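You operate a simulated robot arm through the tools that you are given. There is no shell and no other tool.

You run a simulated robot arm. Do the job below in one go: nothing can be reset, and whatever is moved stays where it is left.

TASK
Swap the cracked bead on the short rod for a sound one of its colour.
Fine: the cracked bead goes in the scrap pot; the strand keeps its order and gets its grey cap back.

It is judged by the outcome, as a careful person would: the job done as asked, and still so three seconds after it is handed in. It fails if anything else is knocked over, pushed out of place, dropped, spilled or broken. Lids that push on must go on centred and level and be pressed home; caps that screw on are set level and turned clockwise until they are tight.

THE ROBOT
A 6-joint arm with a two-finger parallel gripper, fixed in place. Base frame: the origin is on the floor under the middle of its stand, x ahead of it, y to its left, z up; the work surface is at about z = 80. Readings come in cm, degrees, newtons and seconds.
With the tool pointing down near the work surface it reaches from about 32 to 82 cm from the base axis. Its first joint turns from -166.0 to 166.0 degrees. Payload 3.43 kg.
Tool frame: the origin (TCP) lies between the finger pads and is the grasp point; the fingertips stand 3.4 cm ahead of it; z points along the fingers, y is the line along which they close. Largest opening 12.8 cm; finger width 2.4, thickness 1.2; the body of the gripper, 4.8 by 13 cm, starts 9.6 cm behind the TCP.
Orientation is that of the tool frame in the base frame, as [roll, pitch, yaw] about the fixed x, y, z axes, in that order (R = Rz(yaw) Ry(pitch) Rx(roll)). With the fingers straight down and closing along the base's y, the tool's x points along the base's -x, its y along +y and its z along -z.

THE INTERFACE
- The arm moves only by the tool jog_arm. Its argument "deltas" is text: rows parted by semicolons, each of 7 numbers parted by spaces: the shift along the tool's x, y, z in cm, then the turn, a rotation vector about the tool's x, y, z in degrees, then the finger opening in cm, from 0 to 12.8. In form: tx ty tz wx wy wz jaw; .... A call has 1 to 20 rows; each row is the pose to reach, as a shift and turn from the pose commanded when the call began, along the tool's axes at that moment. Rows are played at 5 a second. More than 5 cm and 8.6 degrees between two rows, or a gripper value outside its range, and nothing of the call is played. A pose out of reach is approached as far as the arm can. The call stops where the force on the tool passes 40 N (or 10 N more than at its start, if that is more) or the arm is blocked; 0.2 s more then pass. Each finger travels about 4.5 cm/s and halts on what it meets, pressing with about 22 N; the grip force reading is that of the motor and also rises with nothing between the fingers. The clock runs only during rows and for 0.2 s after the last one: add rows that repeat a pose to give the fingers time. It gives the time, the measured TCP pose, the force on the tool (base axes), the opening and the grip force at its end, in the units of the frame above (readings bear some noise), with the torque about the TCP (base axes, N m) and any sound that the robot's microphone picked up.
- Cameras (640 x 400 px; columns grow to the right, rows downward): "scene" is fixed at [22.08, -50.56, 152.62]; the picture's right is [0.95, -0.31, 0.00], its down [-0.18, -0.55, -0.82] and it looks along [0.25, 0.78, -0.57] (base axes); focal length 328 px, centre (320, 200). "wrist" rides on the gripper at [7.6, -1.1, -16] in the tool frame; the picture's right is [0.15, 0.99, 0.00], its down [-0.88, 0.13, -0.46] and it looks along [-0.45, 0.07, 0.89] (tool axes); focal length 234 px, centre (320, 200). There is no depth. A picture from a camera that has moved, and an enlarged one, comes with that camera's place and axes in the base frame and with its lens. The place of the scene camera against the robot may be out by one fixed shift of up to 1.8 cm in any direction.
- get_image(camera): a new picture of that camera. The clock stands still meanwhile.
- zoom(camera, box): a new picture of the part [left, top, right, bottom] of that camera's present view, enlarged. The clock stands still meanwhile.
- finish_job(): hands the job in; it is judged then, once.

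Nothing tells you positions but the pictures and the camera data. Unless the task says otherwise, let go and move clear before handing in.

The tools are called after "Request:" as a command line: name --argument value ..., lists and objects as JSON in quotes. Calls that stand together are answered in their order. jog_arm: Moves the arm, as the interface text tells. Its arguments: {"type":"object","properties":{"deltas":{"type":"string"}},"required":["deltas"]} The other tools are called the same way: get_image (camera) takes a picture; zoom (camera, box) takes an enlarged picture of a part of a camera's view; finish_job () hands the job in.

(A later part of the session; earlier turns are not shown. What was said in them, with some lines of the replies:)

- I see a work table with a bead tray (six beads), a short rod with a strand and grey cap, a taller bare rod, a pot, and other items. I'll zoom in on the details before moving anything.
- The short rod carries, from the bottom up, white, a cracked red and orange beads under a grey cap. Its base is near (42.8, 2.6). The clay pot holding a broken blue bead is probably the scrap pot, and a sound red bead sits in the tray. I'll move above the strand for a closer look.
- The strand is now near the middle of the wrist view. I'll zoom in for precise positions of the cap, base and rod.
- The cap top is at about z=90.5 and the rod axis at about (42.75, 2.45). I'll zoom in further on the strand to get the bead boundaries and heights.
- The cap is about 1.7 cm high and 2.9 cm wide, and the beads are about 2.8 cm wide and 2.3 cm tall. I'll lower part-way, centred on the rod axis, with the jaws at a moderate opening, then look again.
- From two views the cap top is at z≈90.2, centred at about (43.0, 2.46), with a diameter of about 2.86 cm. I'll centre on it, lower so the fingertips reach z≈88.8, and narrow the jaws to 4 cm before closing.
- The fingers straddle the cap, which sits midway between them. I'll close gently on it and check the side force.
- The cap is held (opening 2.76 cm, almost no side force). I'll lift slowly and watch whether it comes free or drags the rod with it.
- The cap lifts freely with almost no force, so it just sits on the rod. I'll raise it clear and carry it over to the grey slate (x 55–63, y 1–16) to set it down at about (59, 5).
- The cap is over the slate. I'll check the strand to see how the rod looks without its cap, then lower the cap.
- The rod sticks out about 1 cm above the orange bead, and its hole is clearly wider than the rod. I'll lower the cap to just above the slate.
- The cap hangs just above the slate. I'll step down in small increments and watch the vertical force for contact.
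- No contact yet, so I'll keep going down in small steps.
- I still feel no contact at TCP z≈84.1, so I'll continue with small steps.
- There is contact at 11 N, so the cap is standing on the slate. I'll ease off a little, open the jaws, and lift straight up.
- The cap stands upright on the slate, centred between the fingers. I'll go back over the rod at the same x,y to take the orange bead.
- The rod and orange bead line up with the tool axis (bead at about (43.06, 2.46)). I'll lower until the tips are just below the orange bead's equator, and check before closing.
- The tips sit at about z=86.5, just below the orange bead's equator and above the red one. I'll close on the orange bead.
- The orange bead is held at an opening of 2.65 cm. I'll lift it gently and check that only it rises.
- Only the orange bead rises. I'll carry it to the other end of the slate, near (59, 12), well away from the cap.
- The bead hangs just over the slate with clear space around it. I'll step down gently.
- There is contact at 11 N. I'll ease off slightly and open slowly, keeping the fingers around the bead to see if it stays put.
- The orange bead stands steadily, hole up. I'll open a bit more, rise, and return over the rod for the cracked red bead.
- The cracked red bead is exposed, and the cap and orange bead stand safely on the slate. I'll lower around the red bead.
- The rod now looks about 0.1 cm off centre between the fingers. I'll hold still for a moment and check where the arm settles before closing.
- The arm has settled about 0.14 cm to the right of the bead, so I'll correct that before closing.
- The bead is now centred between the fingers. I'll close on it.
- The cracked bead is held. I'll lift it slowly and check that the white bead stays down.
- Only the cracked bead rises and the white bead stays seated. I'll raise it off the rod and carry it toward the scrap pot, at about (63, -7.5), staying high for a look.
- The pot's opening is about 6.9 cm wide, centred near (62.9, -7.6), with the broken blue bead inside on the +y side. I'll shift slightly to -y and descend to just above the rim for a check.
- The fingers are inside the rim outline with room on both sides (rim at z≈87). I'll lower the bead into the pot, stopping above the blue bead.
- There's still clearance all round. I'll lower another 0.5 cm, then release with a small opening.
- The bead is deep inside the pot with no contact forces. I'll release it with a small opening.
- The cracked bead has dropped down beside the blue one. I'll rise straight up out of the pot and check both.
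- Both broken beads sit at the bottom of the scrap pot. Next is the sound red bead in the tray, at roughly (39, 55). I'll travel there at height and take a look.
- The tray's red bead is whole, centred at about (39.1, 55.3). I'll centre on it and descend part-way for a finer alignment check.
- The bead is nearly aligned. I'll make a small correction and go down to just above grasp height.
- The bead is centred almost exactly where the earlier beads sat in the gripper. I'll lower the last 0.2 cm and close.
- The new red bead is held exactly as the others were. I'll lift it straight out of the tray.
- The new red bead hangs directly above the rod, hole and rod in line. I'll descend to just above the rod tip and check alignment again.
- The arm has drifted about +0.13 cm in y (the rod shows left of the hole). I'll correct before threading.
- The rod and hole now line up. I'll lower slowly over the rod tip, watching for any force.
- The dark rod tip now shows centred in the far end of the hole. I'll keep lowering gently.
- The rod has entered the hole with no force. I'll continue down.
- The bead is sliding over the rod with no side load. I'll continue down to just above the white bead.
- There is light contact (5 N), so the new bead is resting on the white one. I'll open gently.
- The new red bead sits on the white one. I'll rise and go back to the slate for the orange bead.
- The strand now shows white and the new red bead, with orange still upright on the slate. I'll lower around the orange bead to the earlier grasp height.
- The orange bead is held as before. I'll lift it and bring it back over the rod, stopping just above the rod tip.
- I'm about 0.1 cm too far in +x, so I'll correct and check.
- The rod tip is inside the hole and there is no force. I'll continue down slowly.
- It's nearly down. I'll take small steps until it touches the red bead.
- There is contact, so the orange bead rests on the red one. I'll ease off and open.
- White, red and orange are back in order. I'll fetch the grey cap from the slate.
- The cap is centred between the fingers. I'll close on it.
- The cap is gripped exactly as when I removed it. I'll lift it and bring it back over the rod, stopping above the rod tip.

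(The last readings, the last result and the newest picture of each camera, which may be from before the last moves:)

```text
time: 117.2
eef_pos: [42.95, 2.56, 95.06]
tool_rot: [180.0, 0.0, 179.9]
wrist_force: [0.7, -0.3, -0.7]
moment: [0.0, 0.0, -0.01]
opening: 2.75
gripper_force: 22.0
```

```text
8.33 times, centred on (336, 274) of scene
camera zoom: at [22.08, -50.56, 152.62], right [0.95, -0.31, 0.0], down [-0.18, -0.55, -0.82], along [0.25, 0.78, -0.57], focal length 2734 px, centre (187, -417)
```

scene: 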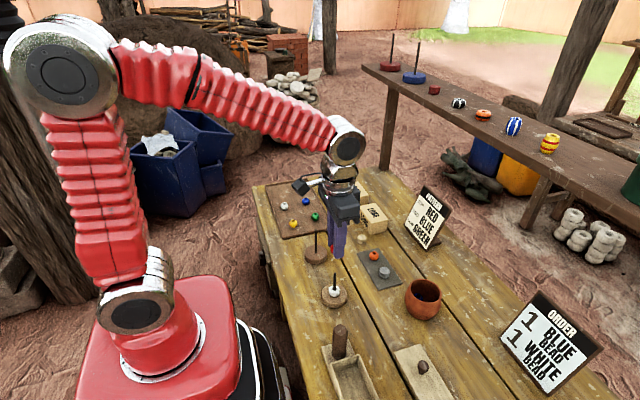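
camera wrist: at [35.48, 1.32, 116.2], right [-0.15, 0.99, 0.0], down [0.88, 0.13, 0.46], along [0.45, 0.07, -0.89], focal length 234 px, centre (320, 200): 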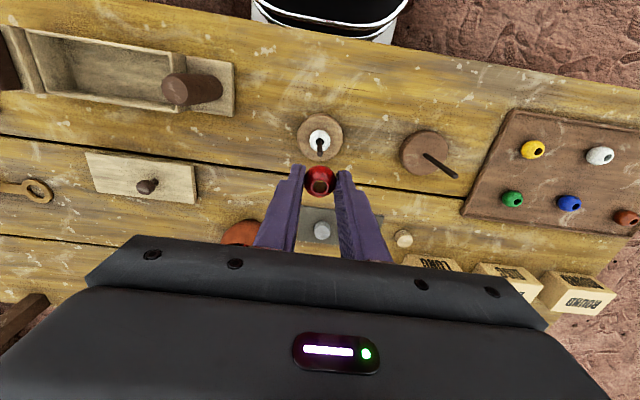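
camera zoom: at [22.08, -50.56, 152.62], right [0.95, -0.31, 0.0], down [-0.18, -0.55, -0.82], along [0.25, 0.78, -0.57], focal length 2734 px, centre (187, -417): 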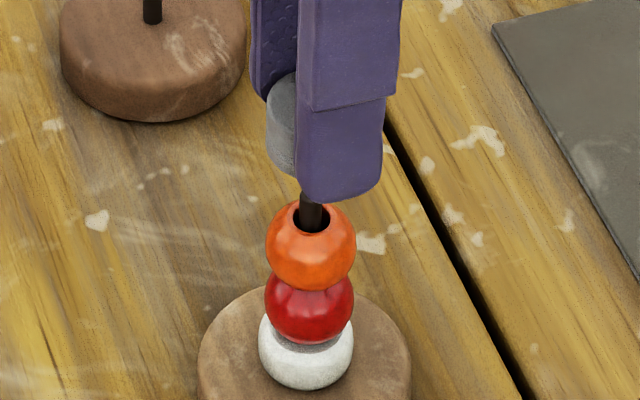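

I'm about 0.06 cm too far in +y. I'll correct before lowering.

Request:
jog_arm --deltas "0.02 -0.03 0 0 0 0 2.0; 0.03 -0.06 0 0 0 0 2.0; 0.03 -0.06 0 0 0 0 2.0"

Request:
zoom --camera "wrist" --box '[270, 130, 370, 210]'

```text
time: 118.0
eef_pos: [42.92, 2.39, 95.19]
tool_rot: [179.9, 0.1, 179.9]
wrist_force: [-0.2, -0.1, 0.9]
moment: [-0.02, -0.02, 0.0]
opening: 2.76
gripper_force: 22.4
```

```text
5.00 times, centred on (320, 170) of wrist
camera zoom: at [35.47, 1.24, 111.0], right [-0.15, 0.99, 0.0], down [0.88, 0.13, 0.46], along [0.45, 0.07, -0.89], focal length 1171 px, centre (320, 350)
```

zoom: 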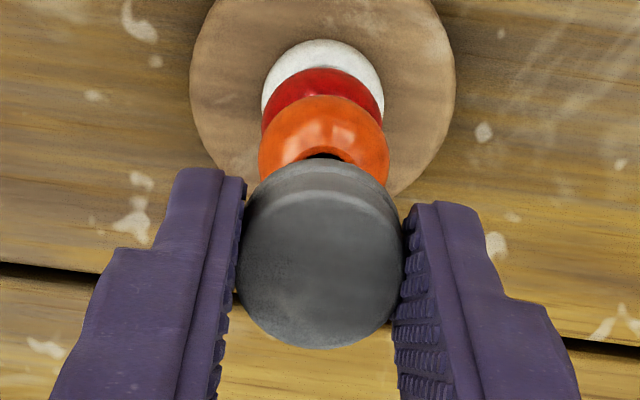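

Request:
jog_arm --deltas "0 0.03 0.4 0 0 0 2.0; 0 0.05 0.8 0 0 0 2.0; 0 0.05 1.2 0 0 0 2.0; 0 0.05 1.2 0 0 0 2.0"

Request:
zoom --camera "wrist" --box '[270, 130, 370, 210]'

Request:
zoom --camera "scene" --box '[324, 258, 348, 288]'

```text
time: 119.0
eef_pos: [42.99, 2.43, 93.94]
tool_rot: [180.0, 0.1, -180.0]
wrist_force: [-1.0, 1.2, -0.4]
moment: [0.0, -0.01, 0.02]
opening: 2.73
gripper_force: 21.9
```

```text
5.00 times, centred on (320, 170) of wrist
camera zoom: at [35.5, 1.26, 109.78], right [-0.15, 0.99, 0.0], down [0.88, 0.13, 0.46], along [0.45, 0.07, -0.89], focal length 1171 px, centre (320, 350)
```

zoom: 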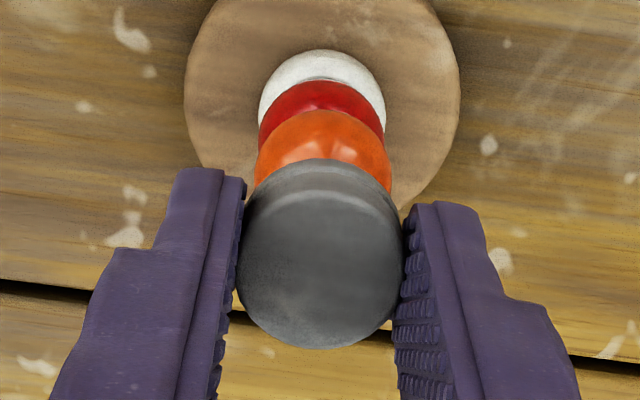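

```text
13.33 times, centred on (336, 273) of scene
camera zoom: at [22.08, -50.56, 152.62], right [0.95, -0.31, 0.0], down [-0.18, -0.55, -0.82], along [0.25, 0.78, -0.57], focal length 4374 px, centre (107, -773)
```

zoom: 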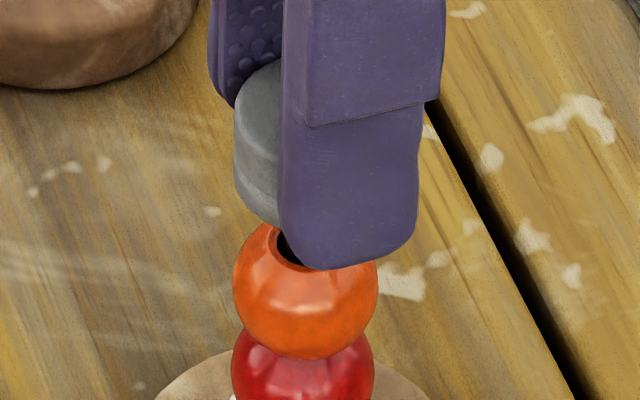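

Request:
jog_arm --deltas "0 0.03 0.3 0 0 0 2.0; 0 0.05 0.6 0 0 0 2.0; 0 0.05 0.6 0 0 0 2.0"

Request:
zoom --camera "wrist" --box '[270, 130, 370, 210]'

```text
time: 119.8
eef_pos: [43.01, 2.4, 93.35]
tool_rot: [-180.0, -0.1, 180.0]
wrist_force: [0.0, -0.1, 0.2]
moment: [0.03, -0.01, -0.06]
opening: 2.74
gripper_force: 21.8
```

```text
5.00 times, centred on (320, 170) of wrist
camera zoom: at [35.46, 1.36, 109.15], right [-0.15, 0.99, 0.0], down [0.88, 0.13, 0.46], along [0.45, 0.07, -0.89], focal length 1171 px, centre (320, 350)
```

zoom: 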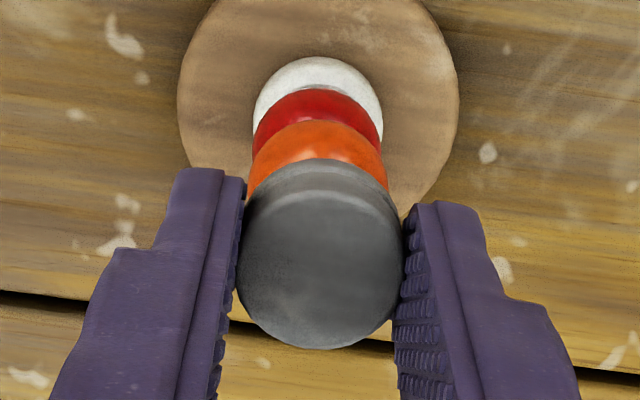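

Request:
jog_arm --deltas "-0.02 -0.03 0.15 0 0 0 2.0; -0.02 -0.04 0.3 0 0 0 2.0; -0.02 -0.04 0.45 0 0 0 2.0; -0.02 -0.04 0.45 0 0 0 2.0"

Request:
zoom --camera "wrist" --box '[270, 130, 370, 210]'

Request:
zoom --camera "scene" --box '[324, 258, 348, 288]'

```text
time: 120.8
eef_pos: [42.85, 2.58, 92.68]
tool_rot: [179.9, 0.0, 180.0]
wrist_force: [0.5, -0.5, -0.3]
moment: [0.03, -0.03, 0.02]
opening: 2.72
gripper_force: 22.1
```

```text
5.00 times, centred on (320, 170) of wrist
camera zoom: at [35.5, 1.37, 108.7], right [-0.15, 0.99, 0.0], down [0.88, 0.13, 0.46], along [0.45, 0.07, -0.89], focal length 1171 px, centre (320, 350)
```

zoom: 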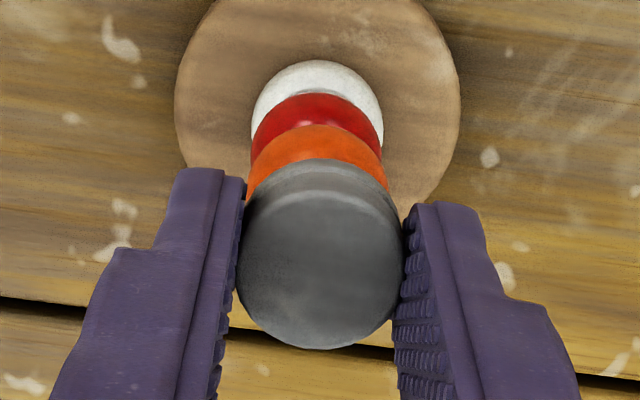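

```text
13.33 times, centred on (336, 273) of scene
camera zoom: at [22.08, -50.56, 152.62], right [0.95, -0.31, 0.0], down [-0.18, -0.55, -0.82], along [0.25, 0.78, -0.57], focal length 4374 px, centre (107, -773)
```

zoom: 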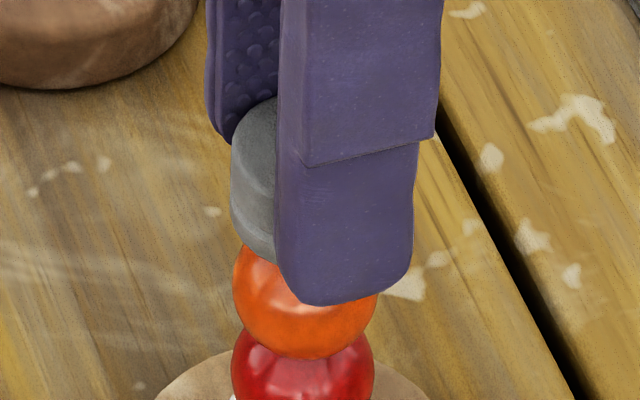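

No contact yet, with the cap about 0.75 cm above its seat. I'll continue down slowly with a small y correction.

Request:
jog_arm --deltas "0 -0.02 0.1 0 0 0 2.0; 0 -0.04 0.2 0 0 0 2.0; 0 -0.04 0.3 0 0 0 2.0; 0 -0.04 0.3 0 0 0 2.0"

Request:
zoom --camera "wrist" --box '[270, 130, 370, 210]'

```text
time: 121.8
eef_pos: [42.98, 2.52, 92.58]
tool_rot: [180.0, 0.0, 179.9]
wrist_force: [0.1, -0.5, -0.3]
moment: [-0.04, -0.03, -0.03]
opening: 2.75
gripper_force: 21.4
```

```text
5.00 times, centred on (320, 170) of wrist
camera zoom: at [35.51, 1.28, 108.44], right [-0.15, 0.99, 0.0], down [0.88, 0.13, 0.46], along [0.45, 0.07, -0.89], focal length 1171 px, centre (320, 350)
```

zoom: 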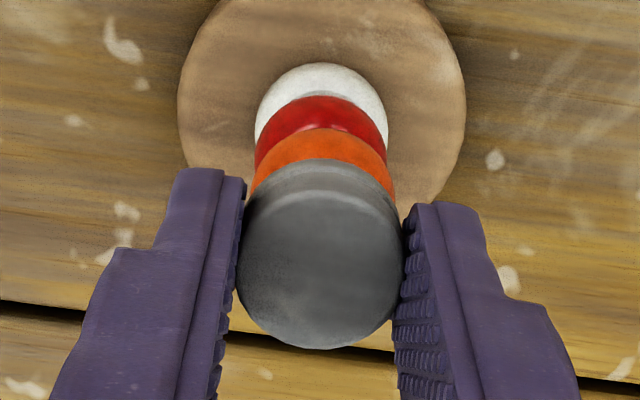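

There is still no force, so the rod is inside the cap's bore. I'll continue to the seat.

Request:
jog_arm --deltas "0 0.01 0.1 0 0 0 2.0; 0 0.02 0.2 0 0 0 2.0; 0 0.02 0.3 0 0 0 2.0; 0 0.02 0.3 0 0 0 2.0"

```text
time: 122.8
eef_pos: [42.95, 2.56, 92.26]
tool_rot: [-180.0, 0.0, 180.0]
wrist_force: [0.1, 0.1, 0.5]
moment: [-0.01, 0.03, -0.02]
opening: 2.75
gripper_force: 21.5
```

Request:
jog_arm --deltas "0 0 0.05 0 0 0 2.0; 0 0 0.1 0 0 0 2.0; 0 0 0.1 0 0 0 2.0"

Request:
zoom --camera "wrist" --box '[270, 130, 370, 210]'

Request:
zoom --camera "scene" --box '[324, 258, 348, 288]'

```text
time: 123.6
eef_pos: [42.99, 2.49, 92.18]
tool_rot: [-180.0, 0.1, -179.9]
wrist_force: [0.5, 0.3, -0.1]
moment: [0.01, 0.02, 0.0]
opening: 2.75
gripper_force: 21.8
```

```text
5.00 times, centred on (320, 170) of wrist
camera zoom: at [35.5, 1.34, 108.06], right [-0.15, 0.99, 0.0], down [0.88, 0.13, 0.46], along [0.45, 0.07, -0.89], focal length 1171 px, centre (320, 350)
```

zoom: 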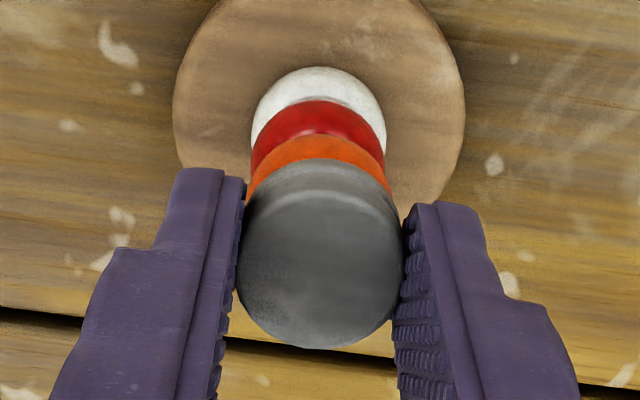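

```text
13.33 times, centred on (336, 273) of scene
camera zoom: at [22.08, -50.56, 152.62], right [0.95, -0.31, 0.0], down [-0.18, -0.55, -0.82], along [0.25, 0.78, -0.57], focal length 4374 px, centre (107, -773)
```

zoom: 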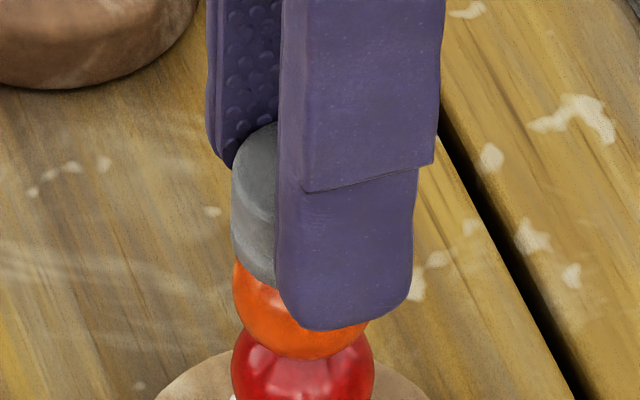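

Request:
jog_arm --deltas "0 -0.02 0.05 0 0 0 2.0; 0 -0.02 0.1 0 0 0 2.0; 0 -0.02 0.1 0 0 0 2.0"

```text
time: 124.4
eef_pos: [43.0, 2.51, 92.16]
tool_rot: [-180.0, 0.1, 180.0]
wrist_force: [-1.0, -1.0, 17.8]
moment: [0.02, 0.01, 0.0]
opening: 2.73
gripper_force: 22.3
```

There is firm contact at the seat (18 N). I'll press a touch more to make sure it is home, then ease off.

Request:
jog_arm --deltas "0 0 0.04 0 0 0 2.0; 0 0 0.08 0 0 0 2.0; 0 0 0.08 0 0 0 2.0; 0 0 0.08 0 0 0 2.0"

Request:
zoom --camera "wrist" --box '[270, 130, 370, 210]'

Request:
zoom --camera "scene" --box '[324, 258, 348, 288]'

```text
time: 125.4
eef_pos: [42.97, 2.44, 91.99]
tool_rot: [180.0, 0.0, -179.9]
wrist_force: [1.3, 0.0, 16.8]
moment: [0.0, -0.08, 0.01]
opening: 2.74
gripper_force: 22.1
```

```text
5.00 times, centred on (320, 170) of wrist
camera zoom: at [35.47, 1.34, 107.9], right [-0.15, 0.99, 0.0], down [0.88, 0.13, 0.46], along [0.45, 0.07, -0.89], focal length 1171 px, centre (320, 350)
```

zoom: 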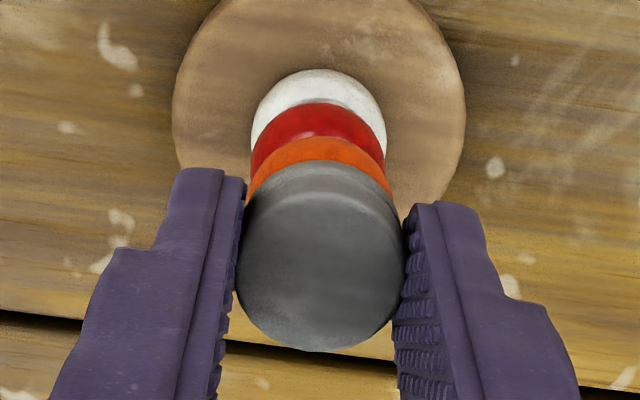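

```text
13.33 times, centred on (336, 273) of scene
camera zoom: at [22.08, -50.56, 152.62], right [0.95, -0.31, 0.0], down [-0.18, -0.55, -0.82], along [0.25, 0.78, -0.57], focal length 4374 px, centre (107, -773)
```

zoom: 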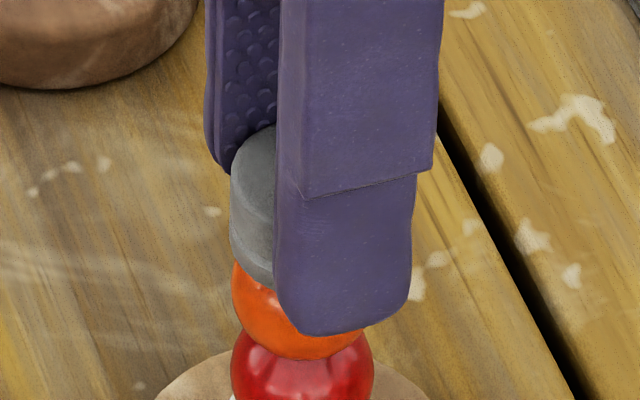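

The force holds at about 17 N while the fingers creep slightly on the cap, so it is seated against the orange bead. I'll ease off and release.

Request:
jog_arm --deltas "0 0 -0.05 0 0 0 2.3; 0 0 -0.05 0 0 0 2.9; 0 0 -0.05 0 0 0 3.5; 0 0 -0.05 0 0 0 4.2; 0 0 -0.05 0 0 0 4.6; 0 0 -0.05 0 0 0 4.6"

Request:
zoom --camera "wrist" --box '[270, 130, 370, 210]'

Request:
zoom --camera "scene" --box '[324, 258, 348, 288]'

```text
time: 126.8
eef_pos: [43.02, 2.49, 91.92]
tool_rot: [180.0, 0.1, 180.0]
wrist_force: [-0.5, 0.4, -0.1]
moment: [0.0, 0.03, -0.02]
opening: 4.61
gripper_force: 0.0
```

```text
5.00 times, centred on (320, 170) of wrist
camera zoom: at [35.52, 1.33, 107.94], right [-0.15, 0.99, 0.0], down [0.88, 0.13, 0.46], along [0.45, 0.07, -0.89], focal length 1171 px, centre (320, 350)
```

zoom: 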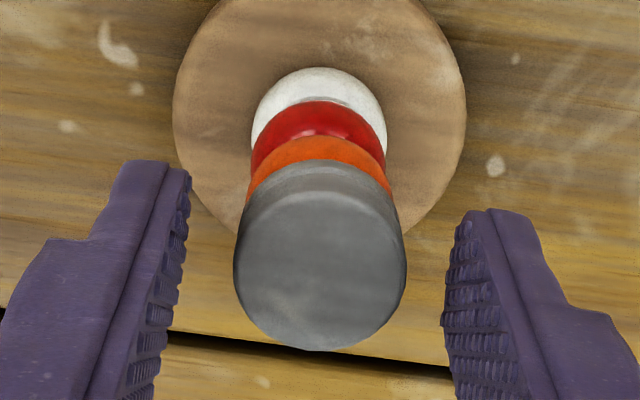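

```text
13.33 times, centred on (336, 273) of scene
camera zoom: at [22.08, -50.56, 152.62], right [0.95, -0.31, 0.0], down [-0.18, -0.55, -0.82], along [0.25, 0.78, -0.57], focal length 4374 px, centre (107, -773)
```

zoom: 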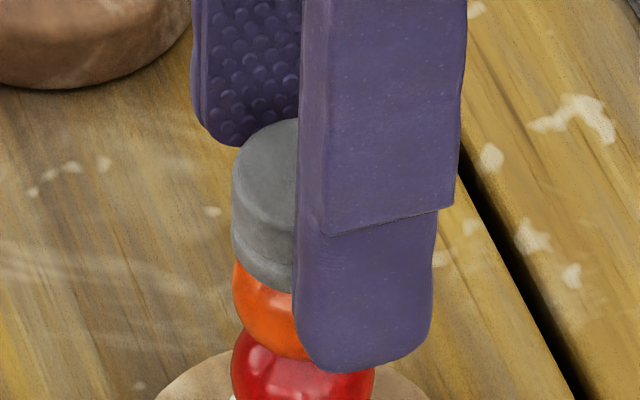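

The cap is on. I'll rise clear and compare the whole strand with the starting picture.

Request:
jog_arm --deltas "0 0 -1 0 0 0 4.6; 0 0 -3 0 0 0 4.6; 0 0 -5.5 0 0 0 4.6; 0 0 -8 0 0 0 4.6; 0 0 -10 0 0 0 4.6; 0 0 -12.5 0 0 0 4.6; 0 0 -12.5 0 0 0 4.6"

Request:
zoom --camera "scene" --box '[322, 264, 350, 312]'

Request:
zoom --camera "wrist" --box '[300, 120, 340, 160]'

Request:
zoom --camera "scene" --box '[324, 264, 348, 284]'

```text
time: 128.4
eef_pos: [42.99, 2.45, 104.65]
tool_rot: [179.9, 0.1, -180.0]
wrist_force: [-0.1, -0.6, -0.5]
moment: [0.01, 0.04, 0.02]
opening: 4.57
gripper_force: 0.0
```

```text
8.33 times, centred on (336, 288) of scene
camera zoom: at [22.08, -50.56, 152.62], right [0.95, -0.31, 0.0], down [-0.18, -0.55, -0.82], along [0.25, 0.78, -0.57], focal length 2734 px, centre (187, -533)
```

zoom: 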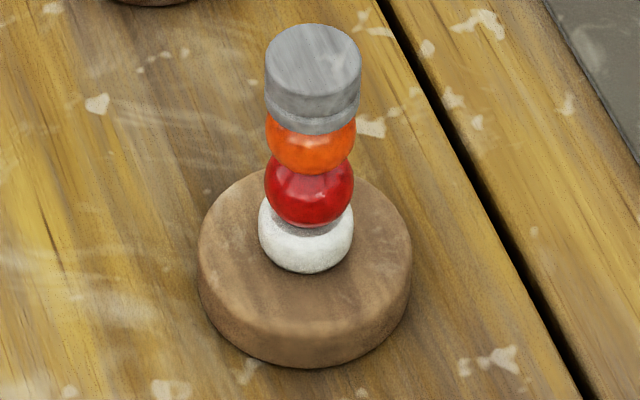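

```text
10.00 times, centred on (320, 140) of wrist
camera zoom: at [35.5, 1.24, 120.53], right [-0.15, 0.99, 0.0], down [0.88, 0.13, 0.46], along [0.45, 0.07, -0.89], focal length 2342 px, centre (320, 800)
```

zoom: 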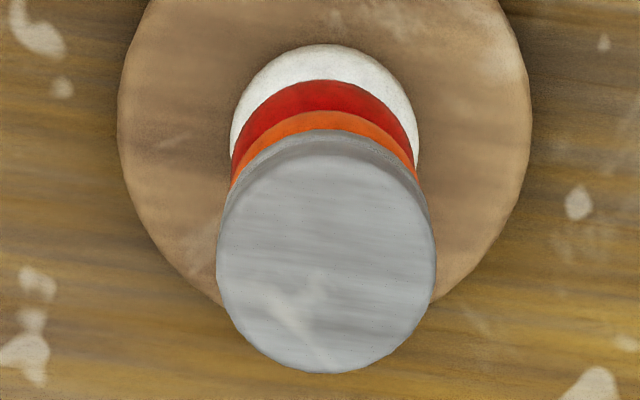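

```text
16.00 times, centred on (336, 274) of scene
camera zoom: at [22.08, -50.56, 152.62], right [0.95, -0.31, 0.0], down [-0.18, -0.55, -0.82], along [0.25, 0.78, -0.57], focal length 5249 px, centre (64, -984)
```

zoom: 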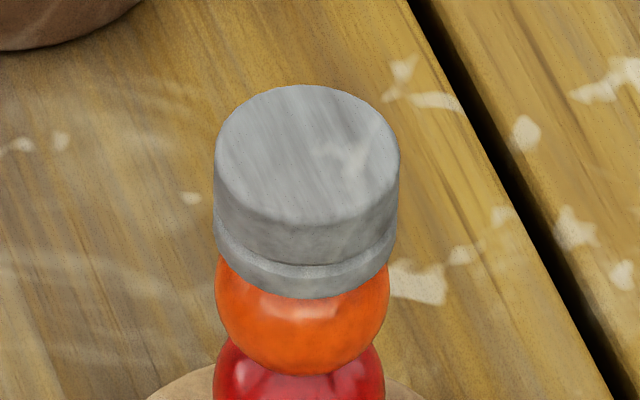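

The strand matches the starting picture: same cap height, level, base unmoved, and order white–red–orange–cap. I'll move the arm clear and do a final check of the whole scene.

Request:
jog_arm --deltas "0 2 -2 0 0 0 4.6; 0 5 -4 0 0 0 4.6; 0 8 -4 0 0 0 4.6; 0 11 -4 0 0 0 4.6; 0 14 -4 0 0 0 4.6; 0 15 -4 0 0 0 4.6; 0 15 -4 0 0 0 4.6"

Request:
get_image --camera "scene"

Request:
zoom --camera "scene" --box '[310, 220, 460, 320]'

Request:
zoom --camera "scene" --box '[395, 265, 455, 325]'

Request:
get_image --camera "wrist"

```text
time: 130.0
eef_pos: [43.07, 17.44, 108.53]
tool_rot: [180.0, 0.0, -179.9]
wrist_force: [-1.0, -0.4, 0.1]
moment: [0.01, 0.01, 0.01]
opening: 4.61
gripper_force: 0.2
```

```text
taken
```

scene: 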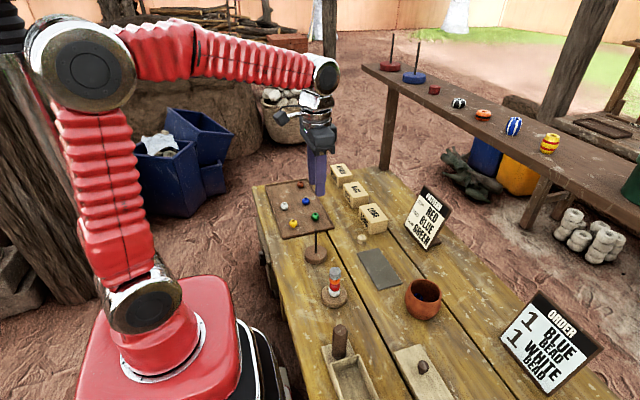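

```text
4.00 times, centred on (385, 270) of scene
camera zoom: at [22.08, -50.56, 152.62], right [0.95, -0.31, 0.0], down [-0.18, -0.55, -0.82], along [0.25, 0.78, -0.57], focal length 1312 px, centre (60, -80)
```

zoom: 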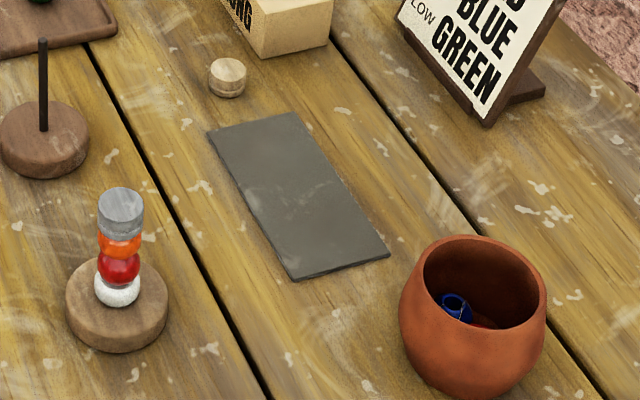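

```text
6.67 times, centred on (425, 295) of scene
camera zoom: at [22.08, -50.56, 152.62], right [0.95, -0.31, 0.0], down [-0.18, -0.55, -0.82], along [0.25, 0.78, -0.57], focal length 2187 px, centre (-380, -433)
```

zoom: 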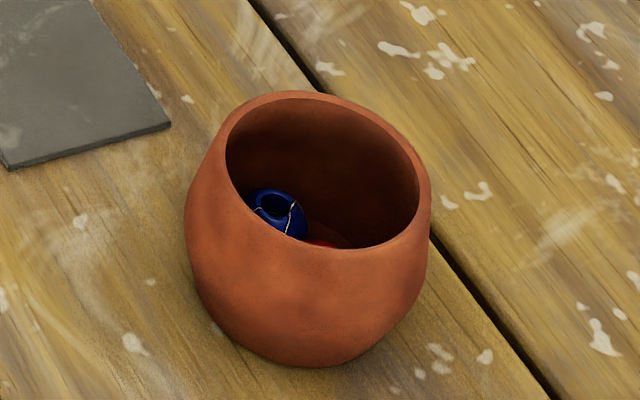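

```text
taken
camera wrist: at [35.55, 16.25, 124.43], right [-0.15, 0.99, 0.0], down [0.88, 0.13, 0.46], along [0.45, 0.07, -0.89], focal length 234 px, centre (320, 200)
```

wrist: 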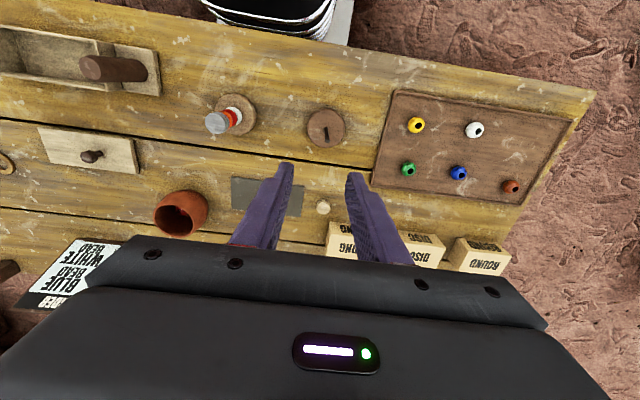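

The finished strand reads white, sound red, orange and grey cap. The cracked bead lies in the scrap pot, everything else is where it was, and the arm is clear, so I'm handing the job in.

Request:
finish_job

```text
The job is handed in.
```

I swapped the cracked red bead on the short rod for the sound red one from the tray. From the bottom up, the strand is white, red, orange and grey cap, the same order as before.

- **Cap:** It is back on, centred and level. I pressed it down with about 17 N, and it sits at the same height as in the first picture. It came off with no resistance, so I treated it as a loose-fitting cap and did not turn it.
- **Cracked bead:** It is in the scrap pot beside the broken blue one. I released it inside the pot, so it dropped only a couple of centimetres.
- **Everything else:** In the final pictures the pot, slate, tray and rod bases look unmoved. I rested the cap and orange bead on the slate during the job, and it is clear again. The arm is out of the way.
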